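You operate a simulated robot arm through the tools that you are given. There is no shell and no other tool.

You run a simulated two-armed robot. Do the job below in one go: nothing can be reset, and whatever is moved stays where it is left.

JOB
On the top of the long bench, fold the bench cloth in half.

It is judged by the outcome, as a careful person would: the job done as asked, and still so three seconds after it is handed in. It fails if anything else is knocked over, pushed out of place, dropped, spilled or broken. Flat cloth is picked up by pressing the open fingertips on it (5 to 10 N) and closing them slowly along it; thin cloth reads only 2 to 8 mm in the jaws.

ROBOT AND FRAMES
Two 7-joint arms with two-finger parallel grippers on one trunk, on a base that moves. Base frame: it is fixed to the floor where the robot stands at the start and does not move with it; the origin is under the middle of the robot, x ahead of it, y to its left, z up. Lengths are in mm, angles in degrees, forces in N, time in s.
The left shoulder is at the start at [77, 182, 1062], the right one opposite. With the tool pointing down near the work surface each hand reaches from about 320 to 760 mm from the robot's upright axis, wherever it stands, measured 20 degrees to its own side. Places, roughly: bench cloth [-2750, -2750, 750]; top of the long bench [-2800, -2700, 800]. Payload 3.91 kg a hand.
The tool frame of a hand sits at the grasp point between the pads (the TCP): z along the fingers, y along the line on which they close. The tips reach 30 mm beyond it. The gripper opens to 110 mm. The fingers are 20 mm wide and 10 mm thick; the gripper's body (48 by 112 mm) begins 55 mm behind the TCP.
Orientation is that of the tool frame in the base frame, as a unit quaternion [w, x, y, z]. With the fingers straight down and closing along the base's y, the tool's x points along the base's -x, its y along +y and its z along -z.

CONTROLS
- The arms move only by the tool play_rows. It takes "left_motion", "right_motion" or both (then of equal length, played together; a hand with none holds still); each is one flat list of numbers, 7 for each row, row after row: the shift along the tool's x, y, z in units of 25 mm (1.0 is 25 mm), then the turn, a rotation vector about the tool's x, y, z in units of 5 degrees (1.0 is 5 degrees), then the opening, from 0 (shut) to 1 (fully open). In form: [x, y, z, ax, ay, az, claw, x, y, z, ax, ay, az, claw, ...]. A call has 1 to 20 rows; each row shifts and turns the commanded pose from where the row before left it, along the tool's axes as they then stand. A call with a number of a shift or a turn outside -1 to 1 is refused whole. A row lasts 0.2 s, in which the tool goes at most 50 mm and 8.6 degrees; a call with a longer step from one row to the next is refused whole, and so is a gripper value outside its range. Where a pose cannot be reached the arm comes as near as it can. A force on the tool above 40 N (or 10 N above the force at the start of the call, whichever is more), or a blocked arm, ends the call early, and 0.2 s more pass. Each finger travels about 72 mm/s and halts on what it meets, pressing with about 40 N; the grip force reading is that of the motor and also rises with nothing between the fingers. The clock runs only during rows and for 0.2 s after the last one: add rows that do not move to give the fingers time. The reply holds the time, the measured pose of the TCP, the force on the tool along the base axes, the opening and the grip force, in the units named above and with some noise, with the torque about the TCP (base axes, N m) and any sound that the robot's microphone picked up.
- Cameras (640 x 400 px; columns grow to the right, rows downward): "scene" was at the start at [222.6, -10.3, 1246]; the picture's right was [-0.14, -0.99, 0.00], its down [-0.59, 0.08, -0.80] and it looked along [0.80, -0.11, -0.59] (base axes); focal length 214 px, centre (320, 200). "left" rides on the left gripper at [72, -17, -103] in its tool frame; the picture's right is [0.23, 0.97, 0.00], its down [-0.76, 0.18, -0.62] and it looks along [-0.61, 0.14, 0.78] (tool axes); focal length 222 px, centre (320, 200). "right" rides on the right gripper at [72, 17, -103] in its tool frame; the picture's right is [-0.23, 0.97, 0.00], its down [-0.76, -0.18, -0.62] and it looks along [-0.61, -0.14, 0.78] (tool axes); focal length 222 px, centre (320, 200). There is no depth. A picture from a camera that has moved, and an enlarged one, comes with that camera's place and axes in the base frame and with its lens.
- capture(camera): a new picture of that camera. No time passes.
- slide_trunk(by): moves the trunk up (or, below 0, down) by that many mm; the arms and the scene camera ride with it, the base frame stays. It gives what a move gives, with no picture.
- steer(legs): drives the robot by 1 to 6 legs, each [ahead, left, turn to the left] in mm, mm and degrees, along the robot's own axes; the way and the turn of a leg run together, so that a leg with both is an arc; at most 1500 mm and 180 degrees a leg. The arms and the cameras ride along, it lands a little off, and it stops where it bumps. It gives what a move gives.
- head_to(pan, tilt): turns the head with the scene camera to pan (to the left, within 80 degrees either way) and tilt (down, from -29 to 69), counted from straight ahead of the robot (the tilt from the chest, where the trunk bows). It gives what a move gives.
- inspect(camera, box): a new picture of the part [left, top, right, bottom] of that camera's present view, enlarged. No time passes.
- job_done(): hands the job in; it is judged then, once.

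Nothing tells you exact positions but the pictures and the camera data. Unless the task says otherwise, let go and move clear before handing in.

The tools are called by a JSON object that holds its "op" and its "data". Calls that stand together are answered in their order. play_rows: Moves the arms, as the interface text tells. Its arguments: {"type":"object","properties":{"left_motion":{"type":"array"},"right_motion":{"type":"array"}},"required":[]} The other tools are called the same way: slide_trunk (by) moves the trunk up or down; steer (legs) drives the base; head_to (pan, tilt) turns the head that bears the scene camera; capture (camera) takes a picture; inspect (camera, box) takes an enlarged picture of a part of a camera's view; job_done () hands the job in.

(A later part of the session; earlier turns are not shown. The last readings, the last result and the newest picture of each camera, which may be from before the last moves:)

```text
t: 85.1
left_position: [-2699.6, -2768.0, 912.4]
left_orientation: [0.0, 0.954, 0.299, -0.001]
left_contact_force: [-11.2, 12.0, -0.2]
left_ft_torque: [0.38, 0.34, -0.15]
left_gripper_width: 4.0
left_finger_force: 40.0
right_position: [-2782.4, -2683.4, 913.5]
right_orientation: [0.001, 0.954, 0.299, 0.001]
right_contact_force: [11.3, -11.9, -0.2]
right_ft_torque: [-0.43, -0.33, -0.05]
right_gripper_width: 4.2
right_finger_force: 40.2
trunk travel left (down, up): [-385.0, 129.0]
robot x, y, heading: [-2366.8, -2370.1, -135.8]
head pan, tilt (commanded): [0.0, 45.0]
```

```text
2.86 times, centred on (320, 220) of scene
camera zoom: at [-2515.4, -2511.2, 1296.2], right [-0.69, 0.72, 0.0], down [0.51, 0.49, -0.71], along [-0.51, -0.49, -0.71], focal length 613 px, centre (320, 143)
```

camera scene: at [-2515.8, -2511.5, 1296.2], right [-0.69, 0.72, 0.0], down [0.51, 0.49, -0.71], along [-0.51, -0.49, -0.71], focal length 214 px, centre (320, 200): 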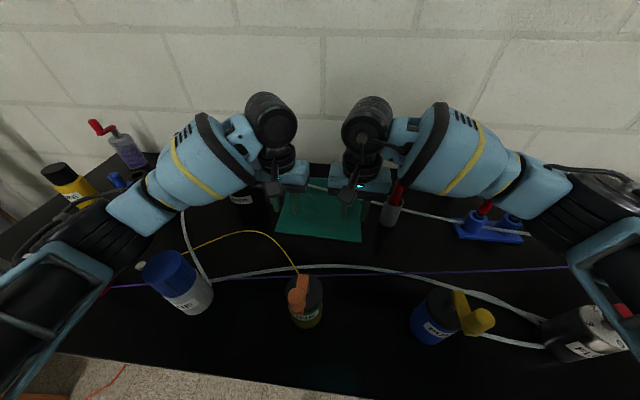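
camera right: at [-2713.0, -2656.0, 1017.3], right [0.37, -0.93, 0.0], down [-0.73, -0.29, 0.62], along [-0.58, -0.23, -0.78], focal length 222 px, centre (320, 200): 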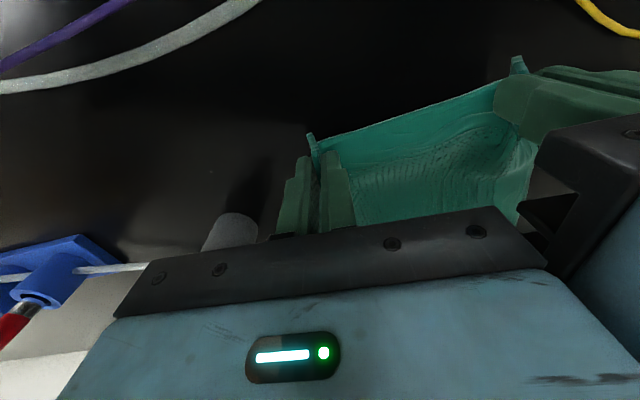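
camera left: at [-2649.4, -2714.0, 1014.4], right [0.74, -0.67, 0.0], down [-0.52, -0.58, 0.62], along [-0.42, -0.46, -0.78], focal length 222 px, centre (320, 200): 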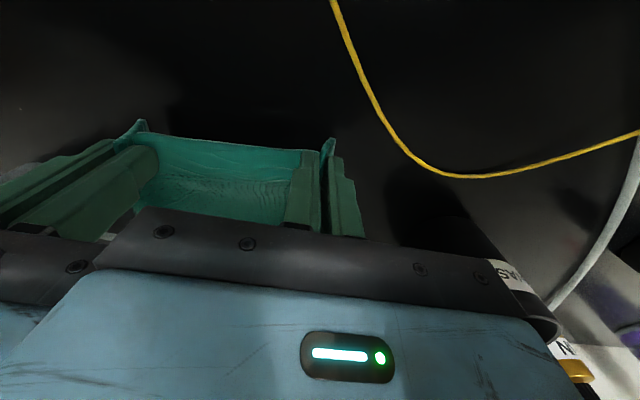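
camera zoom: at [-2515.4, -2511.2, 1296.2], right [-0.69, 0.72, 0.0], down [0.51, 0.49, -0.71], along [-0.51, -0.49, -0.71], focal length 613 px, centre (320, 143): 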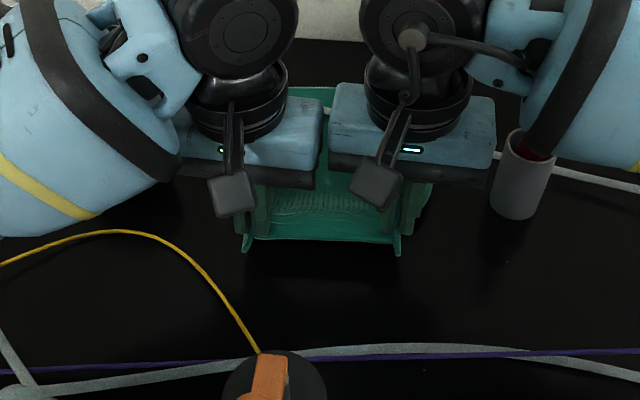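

Both corners are up and held. Now I raise the edge to about 100 mm above the bench and pull toward me along the cloth's own axis so the rear slides out from under the tube.

{"op": "play_rows", "data": {"left_motion": [0, 0, -0.48, 0, 0, 0, 0, 0, 0, -0.48, 0, 0, 0, 0, 0, 0, -0.48, 0, 0, 0, 0, 0, 0, -0.48, 0, 0, 0, 0, 0, 0, -0.48, 0, 0, 0, 0, 0.3, 0, -0.48, 0, 0, 0, 0, 0.4, 0, 0, 0, 0, 0, 0, 0.4, 0, 0, 0, 0, 0, 0, 0.4, 0, 0, 0, 0, 0, 0], "right_motion": [0, 0, -0.48, 0, 0, 0, 0, 0, 0, -0.48, 0, 0, 0, 0, 0, 0, -0.48, 0, 0, 0, 0, 0, 0, -0.48, 0, 0, 0, 0, 0, 0, -0.48, 0, 0, 0, 0, 0.3, 0, -0.48, 0, 0, 0, 0, 0.4, 0, 0, 0, 0, 0, 0, 0.4, 0, 0, 0, 0, 0, 0, 0.4, 0, 0, 0, 0, 0, 0]}}

{"op": "capture", "data": {"camera": "scene"}}

{"op": "inspect", "data": {"camera": "scene", "box": [220, 130, 420, 290]}}

{"op": "capture", "data": {"camera": "left"}}

{"op": "capture", "data": {"camera": "right"}}

```text
t: 87.1
left_position: [-2667.2, -2747.8, 983.9]
left_orientation: [0.0, 0.954, 0.3, -0.002]
left_contact_force: [-11.0, 12.8, 0.3]
left_ft_torque: [0.41, 0.39, -0.11]
left_gripper_width: 4.1
left_finger_force: 40.2
right_position: [-2751.9, -2663.7, 986.9]
right_orientation: [0.001, 0.954, 0.299, 0.0]
right_contact_force: [11.0, -12.9, -0.5]
right_ft_torque: [-0.46, -0.4, -0.03]
right_gripper_width: 4.3
right_finger_force: 39.9
trunk travel left (down, up): [-385.0, 129.0]
robot x, y, heading: [-2367.9, -2372.9, -136.1]
head pan, tilt (commanded): [0.0, 45.0]
```

```text
taken
camera scene: at [-2515.3, -2511.1, 1296.3], right [-0.69, 0.72, 0.0], down [0.51, 0.49, -0.71], along [-0.51, -0.49, -0.71], focal length 214 px, centre (320, 200)
```

scene: 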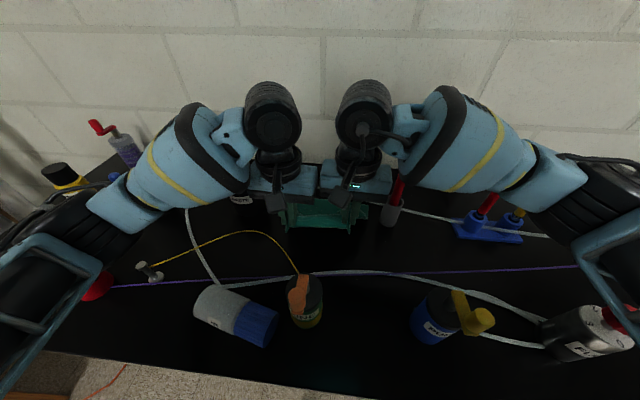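

```text
2.50 times, centred on (320, 210) of scene
camera zoom: at [-2515.3, -2511.1, 1296.3], right [-0.69, 0.72, 0.0], down [0.51, 0.49, -0.71], along [-0.51, -0.49, -0.71], focal length 536 px, centre (320, 175)
```

zoom: 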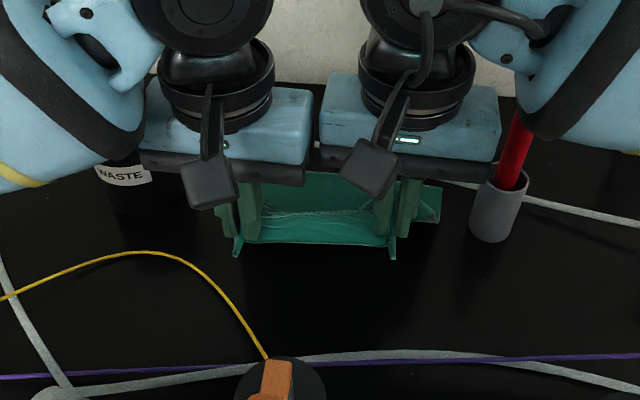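

```text
taken
camera left: at [-2618.5, -2693.5, 1086.5], right [0.74, -0.67, 0.0], down [-0.52, -0.58, 0.62], along [-0.42, -0.46, -0.78], focal length 222 px, centre (320, 200)
```

left: 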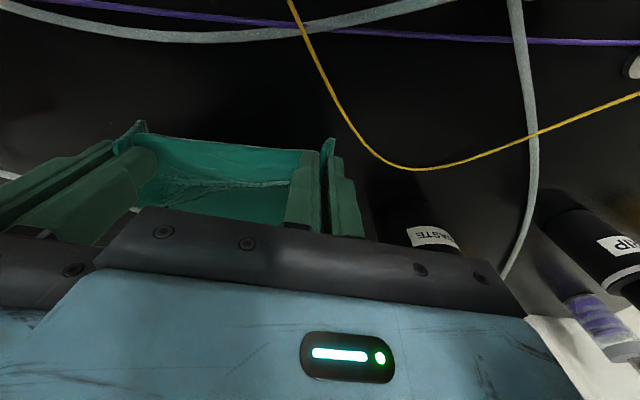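

```text
taken
camera right: at [-2682.8, -2635.3, 1090.4], right [0.37, -0.93, 0.0], down [-0.73, -0.29, 0.62], along [-0.58, -0.23, -0.78], focal length 222 px, centre (320, 200)
```

right: 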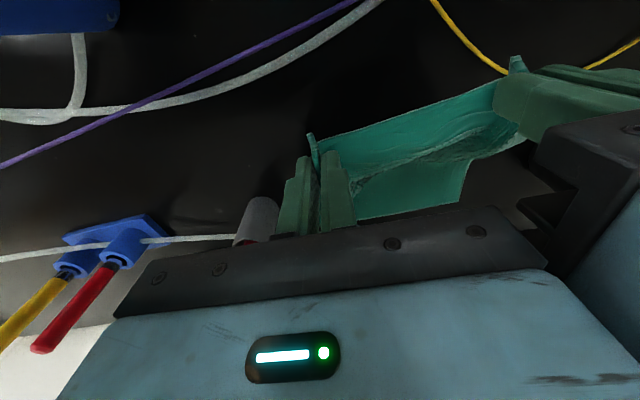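

The scene view shows the FINE bottle (white with blue cap) is now lying on its side at the front left, so my left elbow or forearm must have touched it. I'll look closely before any more motion.

{"op": "head_to", "data": {"pan": 25, "tilt": 50}}

{"op": "capture", "data": {"camera": "scene"}}

{"op": "inspect", "data": {"camera": "scene", "box": [240, 140, 480, 330]}}

```text
t: 88.0
left_position: [-2668.5, -2749.4, 984.3]
left_orientation: [0.0, 0.954, 0.3, -0.001]
left_contact_force: [-11.7, 13.3, 0.7]
left_ft_torque: [0.41, 0.33, -0.13]
left_gripper_width: 4.1
left_finger_force: 40.1
right_position: [-2751.1, -2663.0, 986.8]
right_orientation: [0.002, 0.954, 0.299, 0.0]
right_contact_force: [11.6, -13.3, 0.4]
right_ft_torque: [-0.42, -0.39, -0.03]
right_gripper_width: 4.1
right_finger_force: 40.0
trunk travel left (down, up): [-385.0, 129.0]
robot x, y, heading: [-2365.1, -2373.7, -136.3]
head pan, tilt (commanded): [25.0, 50.0]
```

```text
taken
camera scene: at [-2484.7, -2526.7, 1289.3], right [-0.93, 0.36, 0.0], down [0.28, 0.71, -0.64], along [-0.23, -0.6, -0.77], focal length 214 px, centre (320, 200)
```

scene: 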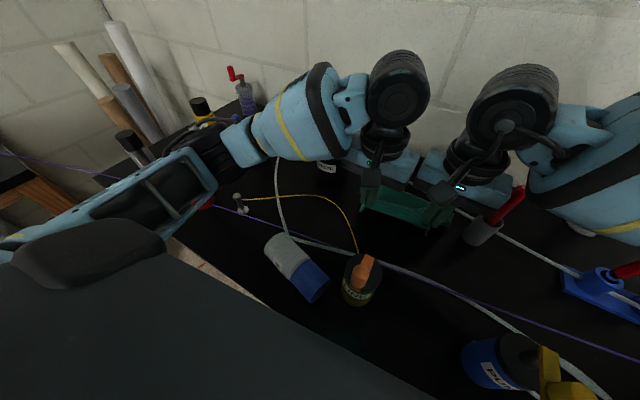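

```text
2.11 times, centred on (360, 235) of scene
camera zoom: at [-2484.7, -2526.7, 1289.3], right [-0.93, 0.36, 0.0], down [0.28, 0.71, -0.64], along [-0.23, -0.6, -0.77], focal length 452 px, centre (236, 126)
```

zoom: 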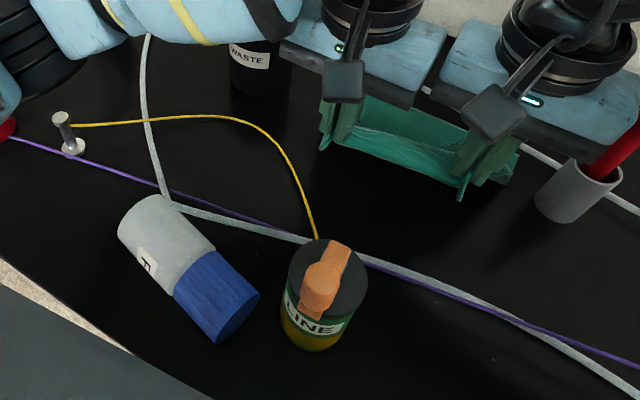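

FINE has been tipped over; I'll stand it back up in its place once the cloth is dealt with. First I need to see how close my left elbow is to the other bottles before moving.

{"op": "inspect", "data": {"camera": "scene", "box": [100, 100, 300, 260]}}

{"op": "head_to", "data": {"pan": 50, "tilt": 45}}

{"op": "capture", "data": {"camera": "scene"}}

{"op": "head_to", "data": {"pan": -30, "tilt": 48}}

{"op": "capture", "data": {"camera": "scene"}}

```text
2.50 times, centred on (200, 180) of scene
camera zoom: at [-2484.7, -2526.7, 1289.3], right [-0.93, 0.36, 0.0], down [0.28, 0.71, -0.64], along [-0.23, -0.6, -0.77], focal length 536 px, centre (620, 250)
```

zoom: 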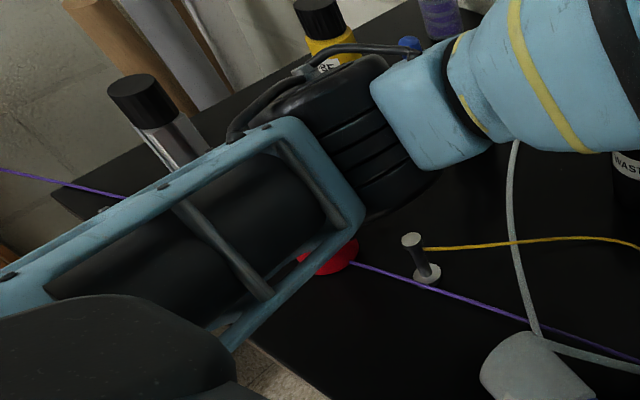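

```text
t: 88.9
left_position: [-2668.4, -2749.8, 984.3]
left_orientation: [-0.001, 0.954, 0.3, -0.002]
left_contact_force: [-12.2, 13.4, 0.4]
left_ft_torque: [0.41, 0.36, -0.12]
left_gripper_width: 4.2
left_finger_force: 40.1
right_position: [-2753.0, -2662.2, 986.0]
right_orientation: [0.001, 0.954, 0.298, 0.0]
right_contact_force: [11.7, -13.4, -0.5]
right_ft_torque: [-0.44, -0.4, -0.02]
right_gripper_width: 4.4
right_finger_force: 39.7
trunk travel left (down, up): [-385.0, 129.0]
robot x, y, heading: [-2368.9, -2372.4, -136.2]
head pan, tilt (commanded): [50.0, 45.0]
```

```text
taken
camera scene: at [-2451.5, -2536.0, 1296.2], right [-1.0, -0.07, 0.0], down [-0.05, 0.71, -0.71], along [0.05, -0.71, -0.71], focal length 214 px, centre (320, 200)
```

scene: 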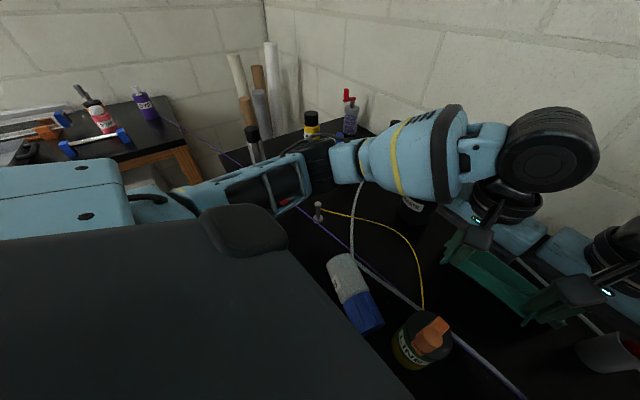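

```text
t: 90.4
left_position: [-2669.1, -2748.1, 983.4]
left_orientation: [0.0, 0.954, 0.3, -0.001]
left_contact_force: [-11.1, 14.1, 0.8]
left_ft_torque: [0.42, 0.38, -0.08]
left_gripper_width: 3.9
left_finger_force: 40.6
right_position: [-2752.4, -2662.6, 985.2]
right_orientation: [0.002, 0.954, 0.3, 0.0]
right_contact_force: [11.4, -13.3, -1.2]
right_ft_torque: [-0.46, -0.38, -0.04]
right_gripper_width: 4.1
right_finger_force: 39.8
trunk travel left (down, up): [-385.0, 129.0]
robot x, y, heading: [-2364.9, -2370.7, -136.0]
head pan, tilt (commanded): [-30.0, 48.0]
```

```text
taken
camera scene: at [-2533.4, -2473.9, 1292.0], right [-0.24, 0.97, 0.0], down [0.72, 0.18, -0.67], along [-0.65, -0.16, -0.74], focal length 214 px, centre (320, 200)
```

scene: 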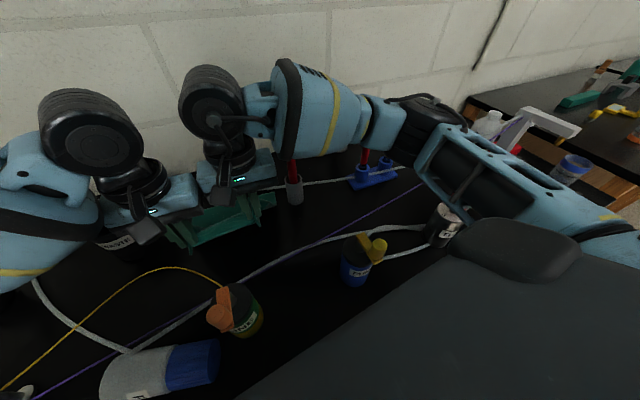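

The left elbow sits low just above the red bottle, so before anything else I'll raise the trunk: elbows and hands rise together, and the cloth slides out from under the tube as it hangs. I do it in two steps, checking each.

{"op": "slide_trunk", "data": {"by": 50}}

{"op": "head_to", "data": {"pan": 10, "tilt": 45}}

{"op": "capture", "data": {"camera": "scene"}}

{"op": "capture", "data": {"camera": "left"}}

{"op": "capture", "data": {"camera": "right"}}

```text
t: 91.3
left_position: [-2668.7, -2748.0, 1033.5]
left_orientation: [-0.001, 0.954, 0.299, 0.0]
left_contact_force: [-10.2, 10.9, 0.2]
left_ft_torque: [0.37, 0.32, -0.12]
left_gripper_width: 4.1
left_finger_force: 40.1
right_position: [-2750.6, -2663.6, 1033.8]
right_orientation: [0.0, 0.954, 0.299, 0.001]
right_contact_force: [10.2, -11.7, -0.1]
right_ft_torque: [-0.38, -0.36, -0.01]
right_gripper_width: 4.1
right_finger_force: 39.9
trunk travel left (down, up): [-435.0, 79.0]
robot x, y, heading: [-2373.1, -2372.2, -136.2]
head pan, tilt (commanded): [-30.0, 48.0]
```

```text
t: 92.4
left_position: [-2668.5, -2747.5, 1035.2]
left_orientation: [0.0, 0.954, 0.3, -0.002]
left_contact_force: [-10.0, 11.8, -0.1]
left_ft_torque: [0.35, 0.32, -0.06]
left_gripper_width: 4.0
left_finger_force: 40.1
right_position: [-2751.8, -2661.7, 1035.6]
right_orientation: [0.0, 0.954, 0.299, 0.0]
right_contact_force: [10.9, -10.8, 0.5]
right_ft_torque: [-0.35, -0.34, -0.04]
right_gripper_width: 4.1
right_finger_force: 39.8
trunk travel left (down, up): [-435.0, 79.0]
robot x, y, heading: [-2370.1, -2368.2, -136.4]
head pan, tilt (commanded): [10.0, 45.0]
```

```text
taken
camera scene: at [-2486.7, -2503.0, 1355.0], right [-0.81, 0.59, 0.0], down [0.42, 0.57, -0.71], along [-0.42, -0.57, -0.71], focal length 214 px, centre (320, 200)
```

scene: 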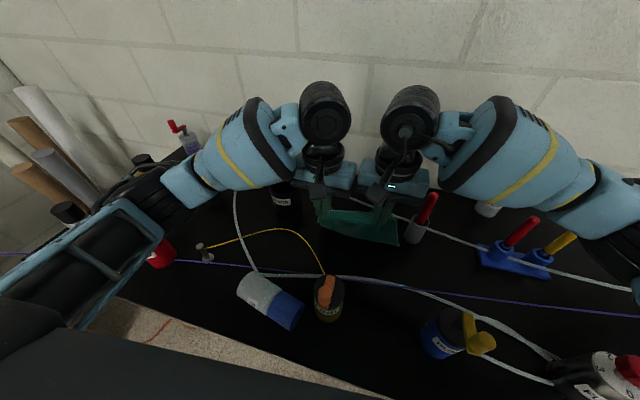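

```text
taken
camera left: at [-2618.9, -2692.8, 1137.1], right [0.74, -0.67, 0.0], down [-0.52, -0.58, 0.62], along [-0.42, -0.46, -0.78], focal length 222 px, centre (320, 200)
```

left: 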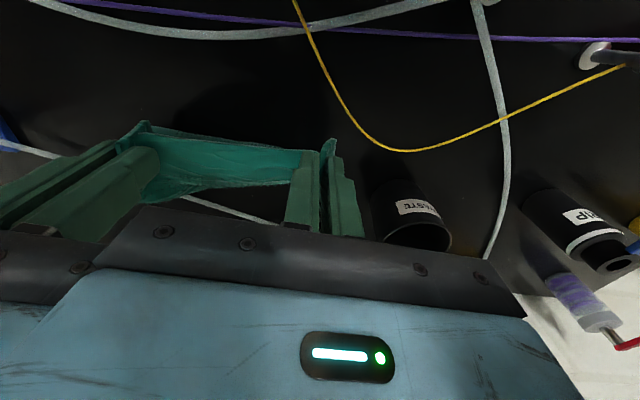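

```text
taken
camera right: at [-2682.8, -2635.4, 1139.6], right [0.37, -0.93, 0.0], down [-0.73, -0.29, 0.62], along [-0.58, -0.23, -0.78], focal length 222 px, centre (320, 200)
```

right: 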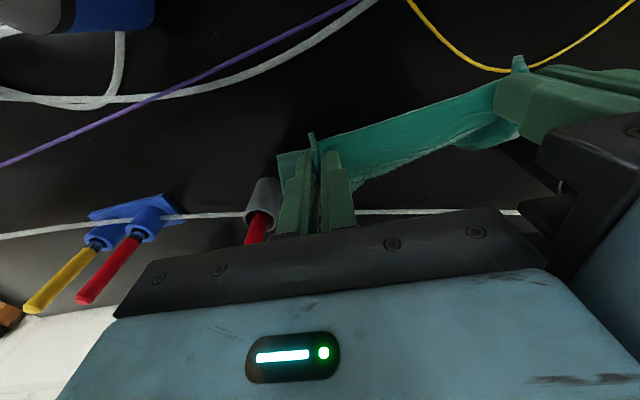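

The red bottle is upright, and the cloth is now hanging free with the tube visible behind it. I raise the trunk the rest of the way.

{"op": "slide_trunk", "data": {"by": 75}}

{"op": "capture", "data": {"camera": "scene"}}

{"op": "inspect", "data": {"camera": "scene", "box": [220, 140, 460, 320]}}

{"op": "inspect", "data": {"camera": "scene", "box": [60, 140, 300, 320]}}

```text
t: 93.5
left_position: [-2667.0, -2747.9, 1107.7]
left_orientation: [-0.001, 0.954, 0.3, 0.001]
left_contact_force: [-9.2, 11.6, -0.2]
left_ft_torque: [0.37, 0.33, -0.14]
left_gripper_width: 3.8
left_finger_force: 40.2
right_position: [-2753.1, -2663.5, 1109.5]
right_orientation: [0.0, 0.954, 0.299, 0.001]
right_contact_force: [11.0, -11.1, -0.9]
right_ft_torque: [-0.39, -0.36, -0.02]
right_gripper_width: 4.2
right_finger_force: 39.7
trunk travel left (down, up): [-510.0, 4.0]
robot x, y, heading: [-2366.2, -2374.4, -136.1]
head pan, tilt (commanded): [10.0, 45.0]
```

```text
taken
camera scene: at [-2429.7, -2448.2, 1442.7], right [-0.81, 0.59, 0.0], down [0.42, 0.57, -0.71], along [-0.42, -0.57, -0.71], focal length 214 px, centre (320, 200)
```

scene: 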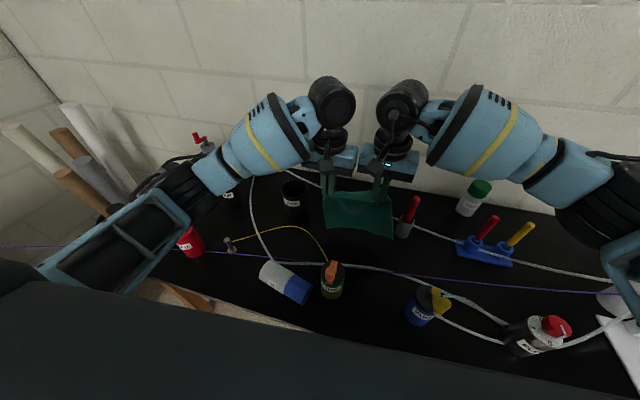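

```text
2.22 times, centred on (340, 230) of scene
camera zoom: at [-2429.7, -2448.2, 1442.7], right [-0.81, 0.59, 0.0], down [0.42, 0.57, -0.71], along [-0.42, -0.57, -0.71], focal length 477 px, centre (276, 133)
```

zoom: 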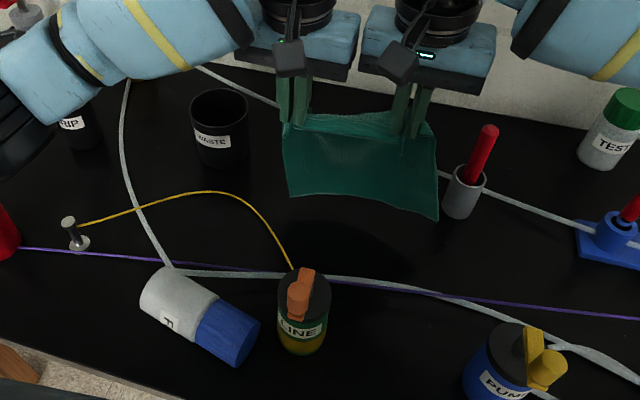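

```text
2.22 times, centred on (180, 230) of scene
camera zoom: at [-2429.7, -2448.2, 1442.7], right [-0.81, 0.59, 0.0], down [0.42, 0.57, -0.71], along [-0.42, -0.57, -0.71], focal length 477 px, centre (631, 133)
```

zoom: 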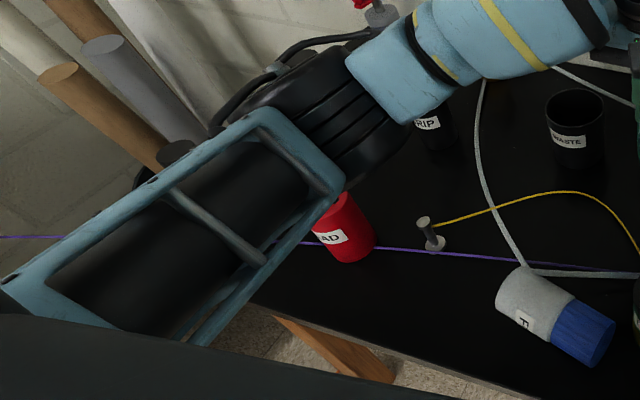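

The cloth now hangs free from both hands with its lower edge just on the bench at about F ≈ 545; all other bottles are upright. I'll pull 30 mm toward me, so the fold will lie clear of the tube, then lay the cloth down away from me and bring the held edge back over.

{"op": "play_rows", "data": {"left_motion": [0.4, 0, 0, 0, 0, 0, 0, 0.4, 0, 0, 0, 0, 0, 0, 0.4, 0, 0, 0, 0, 0, 0, 0, 0, 0, 0, 0, 0, 0], "right_motion": [0.4, 0, 0, 0, 0, 0, 0, 0.4, 0, 0, 0, 0, 0, 0, 0.4, 0, 0, 0, 0, 0, 0, 0, 0, 0, 0, 0, 0, 0]}}

{"op": "inspect", "data": {"camera": "scene", "box": [220, 140, 460, 320]}}

{"op": "capture", "data": {"camera": "left"}}

{"op": "capture", "data": {"camera": "right"}}

```text
t: 94.5
left_position: [-2644.8, -2730.3, 1110.1]
left_orientation: [-0.001, 0.954, 0.3, 0.0]
left_contact_force: [-9.6, 11.8, -0.2]
left_ft_torque: [0.3, 0.29, -0.12]
left_gripper_width: 3.9
left_finger_force: 40.3
right_position: [-2726.0, -2645.5, 1110.4]
right_orientation: [0.001, 0.955, 0.298, 0.0]
right_contact_force: [10.2, -10.9, 0.3]
right_ft_torque: [-0.36, -0.33, 0.03]
right_gripper_width: 4.2
right_finger_force: 39.8
trunk travel left (down, up): [-510.0, 4.0]
robot x, y, heading: [-2368.2, -2373.9, -136.1]
head pan, tilt (commanded): [10.0, 45.0]
```

```text
2.22 times, centred on (340, 230) of scene
camera zoom: at [-2429.2, -2447.7, 1442.9], right [-0.81, 0.59, 0.0], down [0.42, 0.57, -0.71], along [-0.42, -0.57, -0.71], focal length 477 px, centre (276, 133)
```

zoom: 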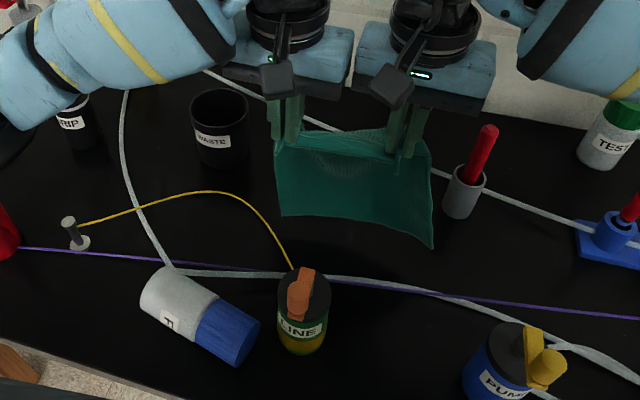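

```text
taken
camera left: at [-2594.9, -2675.4, 1212.2], right [0.74, -0.67, 0.0], down [-0.52, -0.58, 0.62], along [-0.42, -0.46, -0.78], focal length 222 px, centre (320, 200)
```

left: 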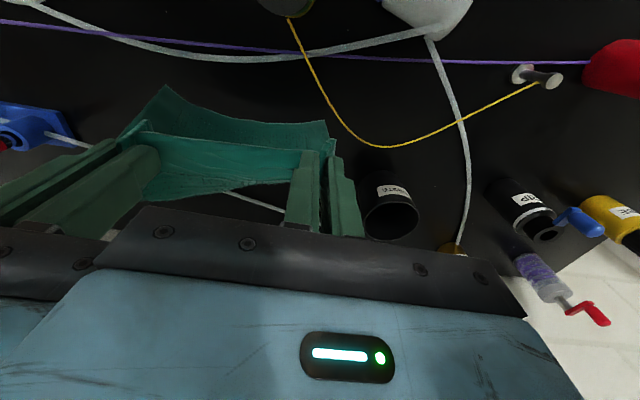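

```text
taken
camera right: at [-2658.4, -2618.1, 1213.9], right [0.37, -0.93, 0.0], down [-0.73, -0.29, 0.62], along [-0.58, -0.23, -0.78], focal length 222 px, centre (320, 200)
```

right: 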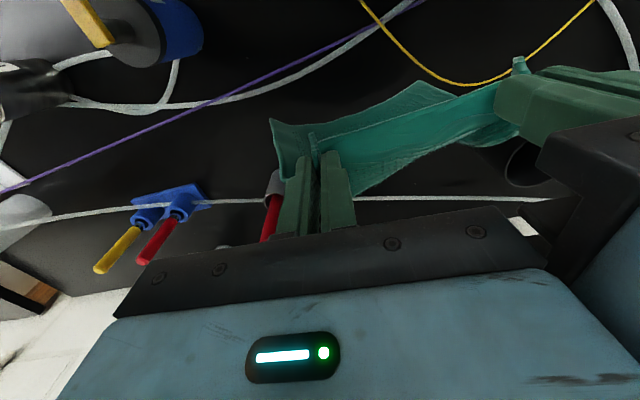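

The cloth hangs free with its lower edge about 40 mm above the bench. I'll move forward and down until the lower edge touches at about F ≈ 515, then check.

{"op": "play_rows", "data": {"left_motion": [-0.415, 0, 0.3, 0, 0, 0, 0, -0.415, 0, 0.3, 0, 0, 0, 0, -0.415, 0, 0.3, 0, 0, 0, 0, -0.415, 0, 0.3, 0, 0, 0, 0, 0, 0, 0, 0, 0, 0, 0, 0, 0, 0, 0, 0, 0, 0], "right_motion": [-0.415, 0, 0.3, 0, 0, 0, 0, -0.415, 0, 0.3, 0, 0, 0, 0, -0.415, 0, 0.3, 0, 0, 0, 0, -0.415, 0, 0.3, 0, 0, 0, 0, 0, 0, 0, 0, 0, 0, 0, 0, 0, 0, 0, 0, 0, 0]}}

{"op": "head_to", "data": {"pan": 0, "tilt": 42}}

{"op": "capture", "data": {"camera": "scene"}}

{"op": "inspect", "data": {"camera": "scene", "box": [220, 130, 420, 280]}}

{"op": "capture", "data": {"camera": "left"}}

```text
t: 95.9
left_position: [-2679.1, -2754.7, 1079.2]
left_orientation: [-0.001, 0.954, 0.3, -0.001]
left_contact_force: [-11.0, 13.5, -0.5]
left_ft_torque: [0.42, 0.31, -0.14]
left_gripper_width: 4.0
left_finger_force: 39.9
right_position: [-2761.2, -2669.5, 1080.8]
right_orientation: [0.001, 0.954, 0.299, 0.001]
right_contact_force: [12.1, -12.9, 0.0]
right_ft_torque: [-0.42, -0.36, 0.0]
right_gripper_width: 4.1
right_finger_force: 40.0
trunk travel left (down, up): [-510.0, 4.0]
robot x, y, heading: [-2371.7, -2373.3, -136.1]
head pan, tilt (commanded): [10.0, 45.0]
```

```text
t: 96.6
left_position: [-2677.8, -2754.7, 1080.5]
left_orientation: [-0.001, 0.954, 0.3, -0.001]
left_contact_force: [-12.5, 12.6, 0.2]
left_ft_torque: [0.42, 0.34, -0.14]
left_gripper_width: 3.9
left_finger_force: 39.7
right_position: [-2760.3, -2669.4, 1080.1]
right_orientation: [0.002, 0.954, 0.299, 0.0]
right_contact_force: [11.4, -13.0, -0.7]
right_ft_torque: [-0.44, -0.39, 0.01]
right_gripper_width: 4.2
right_finger_force: 39.9
trunk travel left (down, up): [-510.0, 4.0]
robot x, y, heading: [-2364.7, -2371.6, -136.3]
head pan, tilt (commanded): [0.0, 42.0]
```

```text
taken
camera scene: at [-2441.2, -2439.9, 1447.2], right [-0.69, 0.72, 0.0], down [0.48, 0.46, -0.74], along [-0.54, -0.52, -0.67], focal length 214 px, centre (320, 200)
```

scene: 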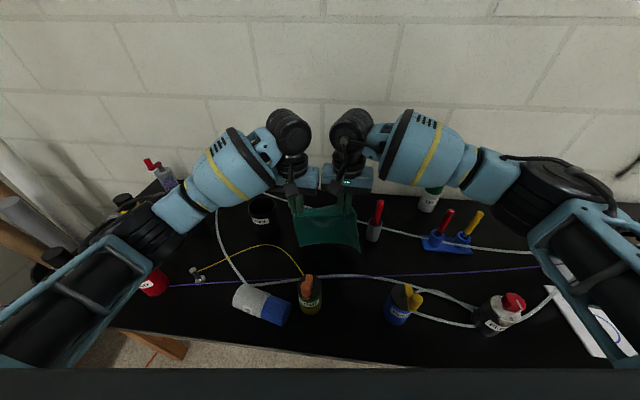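

```text
2.67 times, centred on (320, 205) of scene
camera zoom: at [-2441.2, -2439.9, 1447.2], right [-0.69, 0.72, 0.0], down [0.48, 0.46, -0.74], along [-0.54, -0.52, -0.67], focal length 572 px, centre (320, 187)
```

zoom: 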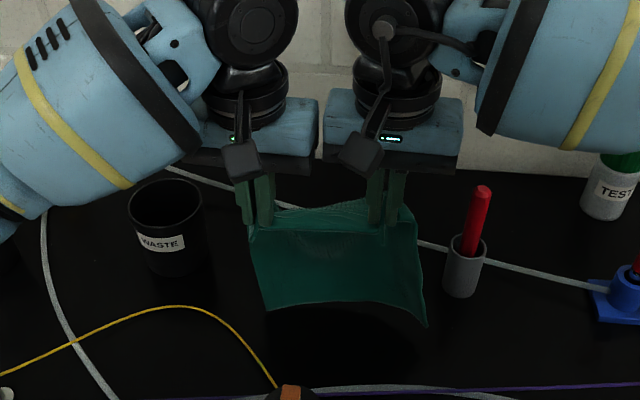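

```text
taken
camera left: at [-2628.6, -2699.7, 1182.4], right [0.74, -0.67, 0.0], down [-0.52, -0.58, 0.62], along [-0.42, -0.46, -0.78], focal length 222 px, centre (320, 200)
```

left: 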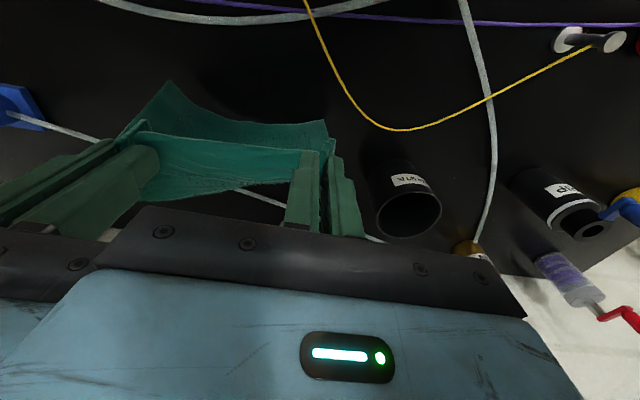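

The hanging edge is roughly 20–35 mm above the bench at F ≈ 502–517, right where I want it. I lower until it touches, then start laying it down away from me.

{"op": "play_rows", "data": {"left_motion": [0, 0, 0.4, 0, 0, 0, 0, 0, 0, 0.4, 0, 0, 0, 0, 0, 0, 0.35, 0, 0, 0, 0, -0.35, 0, 0.4, 0, 0, 0, 0, -0.4, 0, 0.4, 0, 0, 0, 0, -0.4, 0, 0.4, 0, 0, 0, 0, -0.4, 0, 0.4, 0, 0, 0, 0, -0.4, 0, 0.4, 0, 0, 0, 0, 0, 0, 0, 0, 0, 0, 0], "right_motion": [0, 0, 0.4, 0, 0, 0, 0, 0, 0, 0.4, 0, 0, 0, 0, 0, 0, 0.35, 0, 0, 0, 0, -0.35, 0, 0.4, 0, 0, 0, 0, -0.4, 0, 0.4, 0, 0, 0, 0, -0.4, 0, 0.4, 0, 0, 0, 0, -0.4, 0, 0.4, 0, 0, 0, 0, -0.4, 0, 0.4, 0, 0, 0, 0, 0, 0, 0, 0, 0, 0, 0]}}

{"op": "capture", "data": {"camera": "scene"}}

{"op": "inspect", "data": {"camera": "scene", "box": [220, 130, 420, 280]}}

{"op": "capture", "data": {"camera": "left"}}

{"op": "capture", "data": {"camera": "right"}}

```text
t: 98.6
left_position: [-2717.9, -2782.0, 1000.6]
left_orientation: [-0.001, 0.954, 0.3, -0.001]
left_contact_force: [-11.1, 13.3, -0.2]
left_ft_torque: [0.41, 0.36, -0.14]
left_gripper_width: 4.2
left_finger_force: 39.8
right_position: [-2800.6, -2698.0, 1003.0]
right_orientation: [0.0, 0.954, 0.299, 0.0]
right_contact_force: [11.1, -13.9, -1.6]
right_ft_torque: [-0.41, -0.36, -0.02]
right_gripper_width: 4.2
right_finger_force: 40.3
trunk travel left (down, up): [-510.0, 4.0]
robot x, y, heading: [-2367.6, -2374.6, -136.0]
head pan, tilt (commanded): [0.0, 42.0]
```

```text
taken
camera scene: at [-2440.9, -2439.7, 1447.3], right [-0.69, 0.72, 0.0], down [0.48, 0.46, -0.74], along [-0.54, -0.52, -0.67], focal length 214 px, centre (320, 200)
```

scene: 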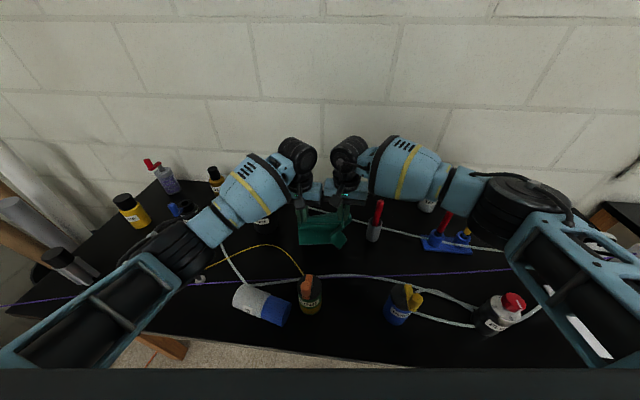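

```text
2.67 times, centred on (320, 205) of scene
camera zoom: at [-2440.9, -2439.7, 1447.3], right [-0.69, 0.72, 0.0], down [0.48, 0.46, -0.74], along [-0.54, -0.52, -0.67], focal length 572 px, centre (320, 187)
```

zoom: 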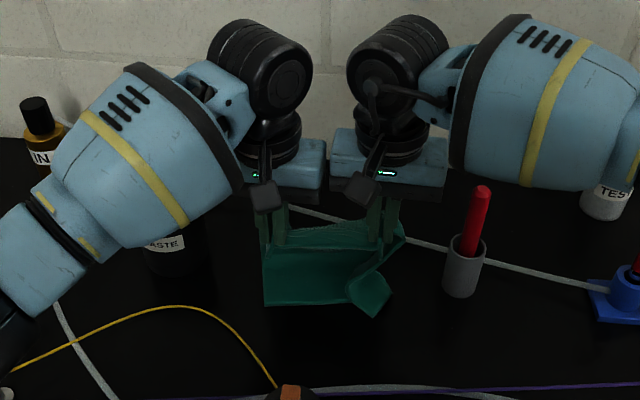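

```text
taken
camera left: at [-2668.5, -2727.5, 1102.9], right [0.74, -0.67, 0.0], down [-0.52, -0.58, 0.62], along [-0.42, -0.46, -0.78], focal length 222 px, centre (320, 200)
```

left: 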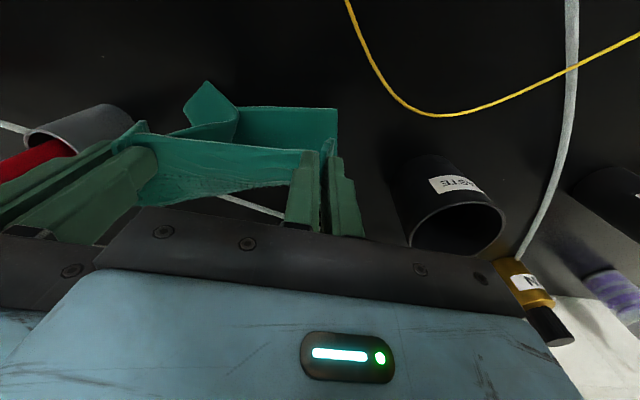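

```text
taken
camera right: at [-2732.3, -2669.3, 1107.2], right [0.37, -0.93, 0.0], down [-0.73, -0.29, 0.62], along [-0.58, -0.23, -0.78], focal length 222 px, centre (320, 200)
```

right: 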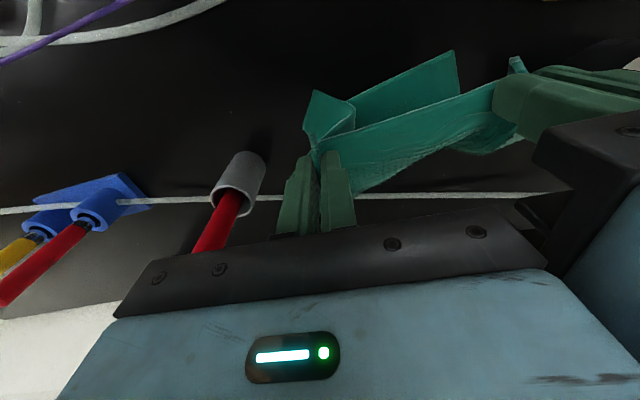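

The right lower corner buckled as it was pushed straight down onto the bench. I'll lift again, bring the hands back toward me, let the cloth settle, and then lay it with the lower edge trailing.

{"op": "play_rows", "data": {"left_motion": [0, 0, -0.5, 0, 0, 0, 0, 0, 0, -0.5, 0, 0, 0, 0, 0, 0, -0.5, 0, 0, 0, 0, 0, 0, -0.6, 0, 0, 0, 0, 0.6, 0, -0.2, 0, 0, 0, 0, 0.6, 0, 0, 0, 0, 0, 0, 0.6, 0, 0, 0, 0, 0, 0, 0.6, 0, 0, 0, 0, 0, 0, 0.6, 0, 0, 0, 0, 0, 0, 0.6, 0, 0, 0, 0, 0, 0, 0, 0, 0, 0, 0, 0, 0, 0, 0, 0, 0, 0, 0, 0, 0, 0, 0, 0, 0, 0, 0, 0, 0, 0, 0, 0, 0, 0], "right_motion": [0, 0, -0.5, 0, 0, 0, 0, 0, 0, -0.5, 0, 0, 0, 0, 0, 0, -0.5, 0, 0, 0, 0, 0, 0, -0.6, 0, 0, 0, 0, 0.6, 0, -0.2, 0, 0, 0, 0, 0.6, 0, 0, 0, 0, 0, 0, 0.6, 0, 0, 0, 0, 0, 0, 0.6, 0, 0, 0, 0, 0, 0, 0.6, 0, 0, 0, 0, 0, 0, 0.6, 0, 0, 0, 0, 0, 0, 0, 0, 0, 0, 0, 0, 0, 0, 0, 0, 0, 0, 0, 0, 0, 0, 0, 0, 0, 0, 0, 0, 0, 0, 0, 0, 0, 0]}}

{"op": "inspect", "data": {"camera": "scene", "box": [220, 130, 420, 280]}}

{"op": "capture", "data": {"camera": "left"}}

{"op": "capture", "data": {"camera": "right"}}

```text
t: 101.6
left_position: [-2643.4, -2730.1, 1057.5]
left_orientation: [-0.001, 0.954, 0.299, -0.002]
left_contact_force: [-9.1, 9.8, -0.8]
left_ft_torque: [0.33, 0.28, -0.07]
left_gripper_width: 4.1
left_finger_force: 40.0
right_position: [-2727.2, -2646.3, 1060.4]
right_orientation: [0.0, 0.954, 0.299, 0.001]
right_contact_force: [8.8, -9.8, -0.1]
right_ft_torque: [-0.34, -0.31, -0.02]
right_gripper_width: 4.3
right_finger_force: 40.7
trunk travel left (down, up): [-510.0, 4.0]
robot x, y, heading: [-2369.7, -2373.3, -136.3]
head pan, tilt (commanded): [0.0, 42.0]
```

```text
2.67 times, centred on (320, 205) of scene
camera zoom: at [-2441.3, -2439.9, 1447.3], right [-0.69, 0.72, 0.0], down [0.48, 0.46, -0.74], along [-0.54, -0.52, -0.67], focal length 572 px, centre (320, 187)
```

zoom: 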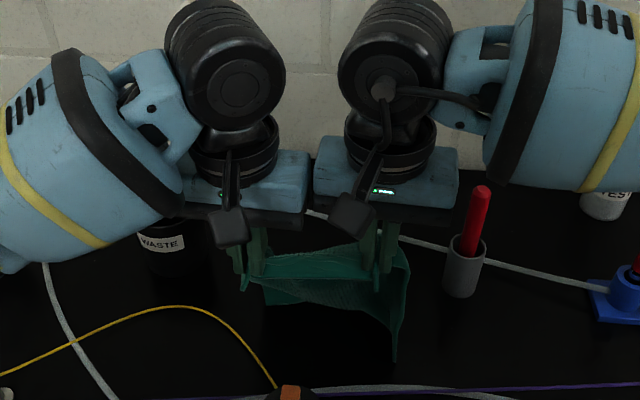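

```text
taken
camera left: at [-2594.8, -2675.5, 1159.4], right [0.74, -0.67, 0.0], down [-0.52, -0.58, 0.62], along [-0.42, -0.46, -0.78], focal length 222 px, centre (320, 200)
```

left: 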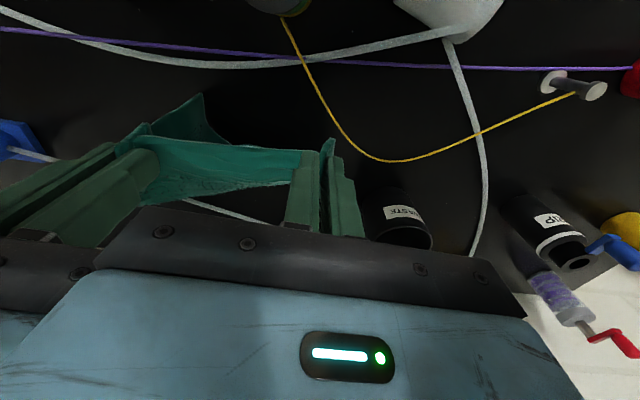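

```text
taken
camera right: at [-2659.0, -2619.2, 1163.6], right [0.37, -0.93, 0.0], down [-0.73, -0.29, 0.62], along [-0.58, -0.23, -0.78], focal length 222 px, centre (320, 200)
```

right: 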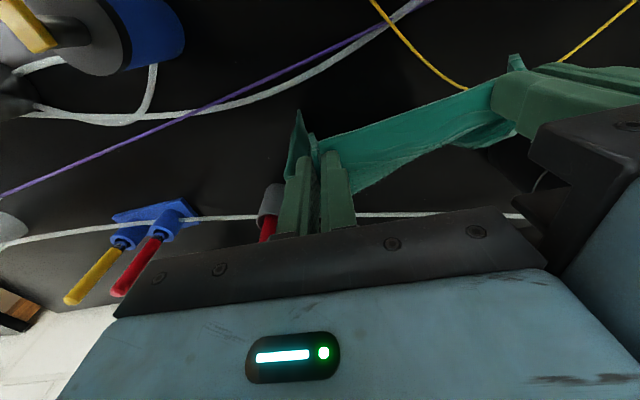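

The lower edge is now dragging on the bench and lagging behind. I raise 35 mm so it hangs free and settles.

{"op": "play_rows", "data": {"left_motion": [0, 0, -0.5, 0, 0, 0, 0, 0, 0, -0.5, 0, 0, 0, 0, 0, 0, -0.5, 0, 0, 0, 0, 0, 0, 0, 0, 0, 0, 0, 0, 0, 0, 0, 0, 0, 0, 0, 0, 0, 0, 0, 0, 0, 0, 0, 0, 0, 0, 0, 0, 0, 0, 0, 0, 0, 0, 0, 0, 0, 0, 0, 0, 0, 0], "right_motion": [0, 0, -0.5, 0, 0, 0, 0, 0, 0, -0.5, 0, 0, 0, 0, 0, 0, -0.5, 0, 0, 0, 0, 0, 0, 0, 0, 0, 0, 0, 0, 0, 0, 0, 0, 0, 0, 0, 0, 0, 0, 0, 0, 0, 0, 0, 0, 0, 0, 0, 0, 0, 0, 0, 0, 0, 0, 0, 0, 0, 0, 0, 0, 0, 0]}}

{"op": "inspect", "data": {"camera": "scene", "box": [220, 130, 420, 280]}}

{"op": "capture", "data": {"camera": "left"}}

{"op": "capture", "data": {"camera": "right"}}

```text
t: 103.6
left_position: [-2644.8, -2729.4, 1095.2]
left_orientation: [0.0, 0.954, 0.3, -0.001]
left_contact_force: [-7.2, 8.7, 0.5]
left_ft_torque: [0.22, 0.23, -0.1]
left_gripper_width: 3.9
left_finger_force: 40.8
right_position: [-2727.6, -2646.2, 1096.2]
right_orientation: [0.001, 0.954, 0.299, 0.001]
right_contact_force: [7.8, -8.7, -0.6]
right_ft_torque: [-0.31, -0.23, -0.07]
right_gripper_width: 4.2
right_finger_force: 39.8
trunk travel left (down, up): [-510.0, 4.0]
robot x, y, heading: [-2367.5, -2373.6, -136.2]
head pan, tilt (commanded): [0.0, 42.0]
```

```text
2.67 times, centred on (320, 205) of scene
camera zoom: at [-2441.3, -2439.9, 1447.3], right [-0.69, 0.72, 0.0], down [0.48, 0.46, -0.74], along [-0.54, -0.52, -0.67], focal length 572 px, centre (320, 187)
```

zoom: 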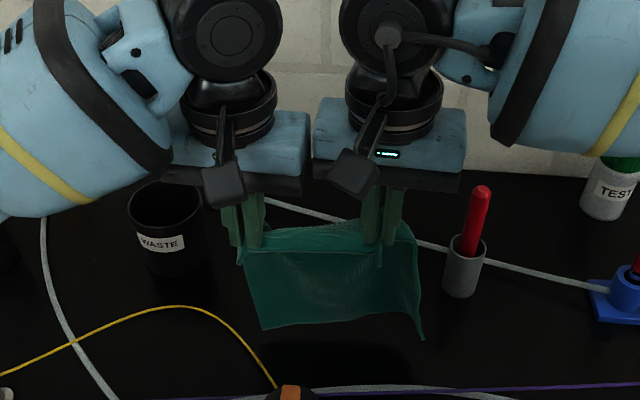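

```text
taken
camera left: at [-2595.1, -2675.3, 1197.2], right [0.74, -0.67, 0.0], down [-0.52, -0.58, 0.62], along [-0.42, -0.46, -0.78], focal length 222 px, centre (320, 200)
```

left: 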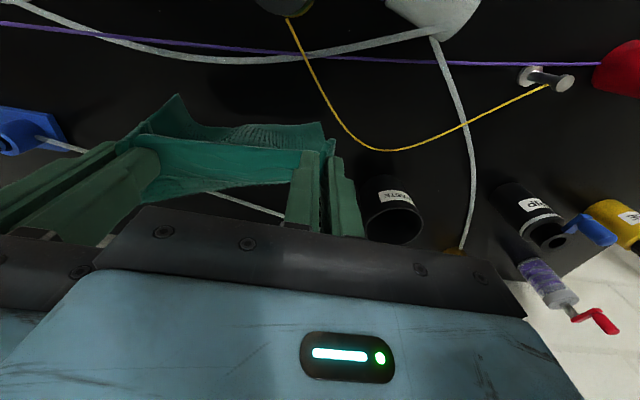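

```text
taken
camera right: at [-2658.2, -2618.9, 1201.4], right [0.37, -0.93, 0.0], down [-0.73, -0.29, 0.62], along [-0.58, -0.23, -0.78], focal length 222 px, centre (320, 200)
```

right: 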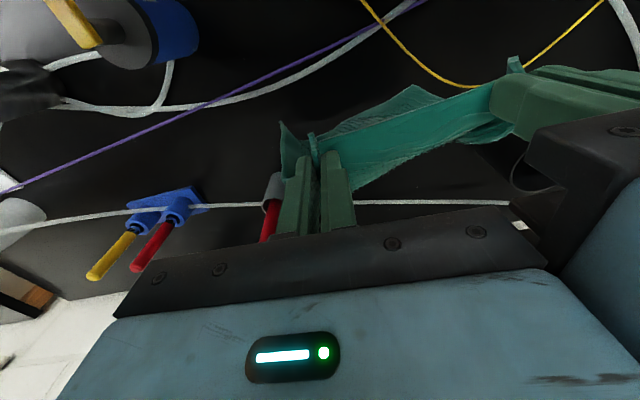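

It hangs cleanly again. Now I move forward and down together, so the lower edge touches and trails behind as the cloth is laid.

{"op": "play_rows", "data": {"left_motion": [-0.6, 0, 0.6, 0, 0, 0, 0, -0.6, 0, 0.6, 0, 0, 0, 0, -0.6, 0, 0.6, 0, 0, 0, 0, -0.6, 0, 0.4, 0, 0, 0, 0, -0.6, 0, 0.4, 0, 0, 0, 0, -0.6, 0, 0.5, 0, 0, 0, 0, -0.6, 0, 0.5, 0, 0, 0, 0, -0.6, 0, 0.5, 0, 0, 0, 0, -0.6, 0, 0.5, 0, 0, 0, 0, 0, 0, 0, 0, 0, 0, 0], "right_motion": [-0.6, 0, 0.5, 0, 0, 0, 0, -0.6, 0, 0.5, 0, 0, 0, 0, -0.6, 0, 0.5, 0, 0, 0, 0, -0.6, 0, 0.4, 0, 0, 0, 0, -0.6, 0, 0.4, 0, 0, 0, 0, -0.6, 0, 0.5, 0, 0, 0, 0, -0.6, 0, 0.5, 0, 0, 0, 0, -0.6, 0, 0.5, 0, 0, 0, 0, -0.6, 0, 0.5, 0, 0, 0, 0, 0, 0, 0, 0, 0, 0, 0]}}

{"op": "inspect", "data": {"camera": "scene", "box": [220, 130, 420, 280]}}

{"op": "capture", "data": {"camera": "left"}}

{"op": "capture", "data": {"camera": "right"}}

```text
t: 105.8
left_position: [-2753.7, -2807.9, 981.0]
left_orientation: [0.0, 0.954, 0.3, -0.002]
left_contact_force: [-8.5, 9.6, 0.9]
left_ft_torque: [0.28, 0.31, -0.05]
left_gripper_width: 3.9
left_finger_force: 40.3
right_position: [-2836.9, -2723.7, 989.8]
right_orientation: [0.001, 0.954, 0.3, 0.0]
right_contact_force: [8.8, -9.9, -1.3]
right_ft_torque: [-0.34, -0.31, -0.05]
right_gripper_width: 4.1
right_finger_force: 39.8
trunk travel left (down, up): [-510.0, 4.0]
robot x, y, heading: [-2365.0, -2373.1, -135.8]
head pan, tilt (commanded): [0.0, 42.0]
```

```text
2.67 times, centred on (320, 205) of scene
camera zoom: at [-2440.9, -2439.5, 1447.3], right [-0.69, 0.72, 0.0], down [0.48, 0.46, -0.74], along [-0.54, -0.52, -0.67], focal length 572 px, centre (320, 187)
```

zoom: 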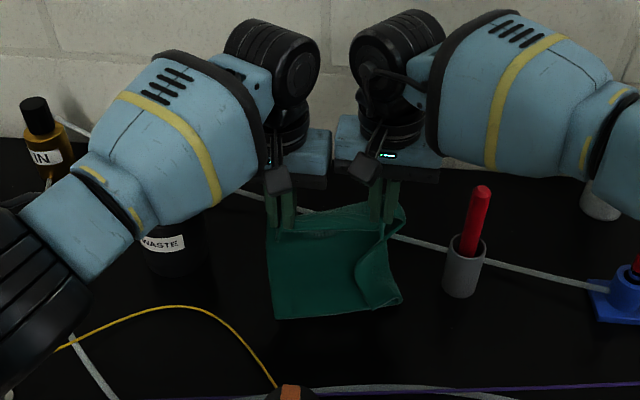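

```text
taken
camera left: at [-2704.0, -2752.2, 1083.8], right [0.74, -0.67, 0.0], down [-0.52, -0.58, 0.62], along [-0.42, -0.46, -0.78], focal length 222 px, centre (320, 200)
```

left: 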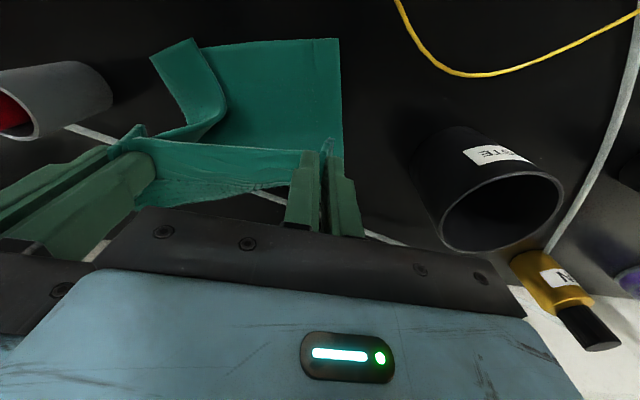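

```text
taken
camera right: at [-2767.7, -2695.5, 1093.4], right [0.37, -0.93, 0.0], down [-0.73, -0.29, 0.62], along [-0.58, -0.23, -0.78], focal length 222 px, centre (320, 200)
```

right: 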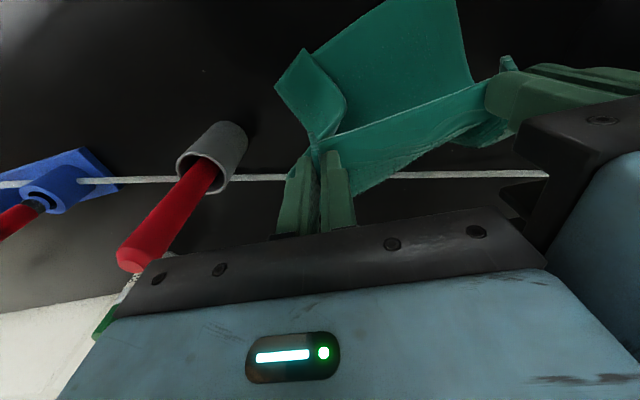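

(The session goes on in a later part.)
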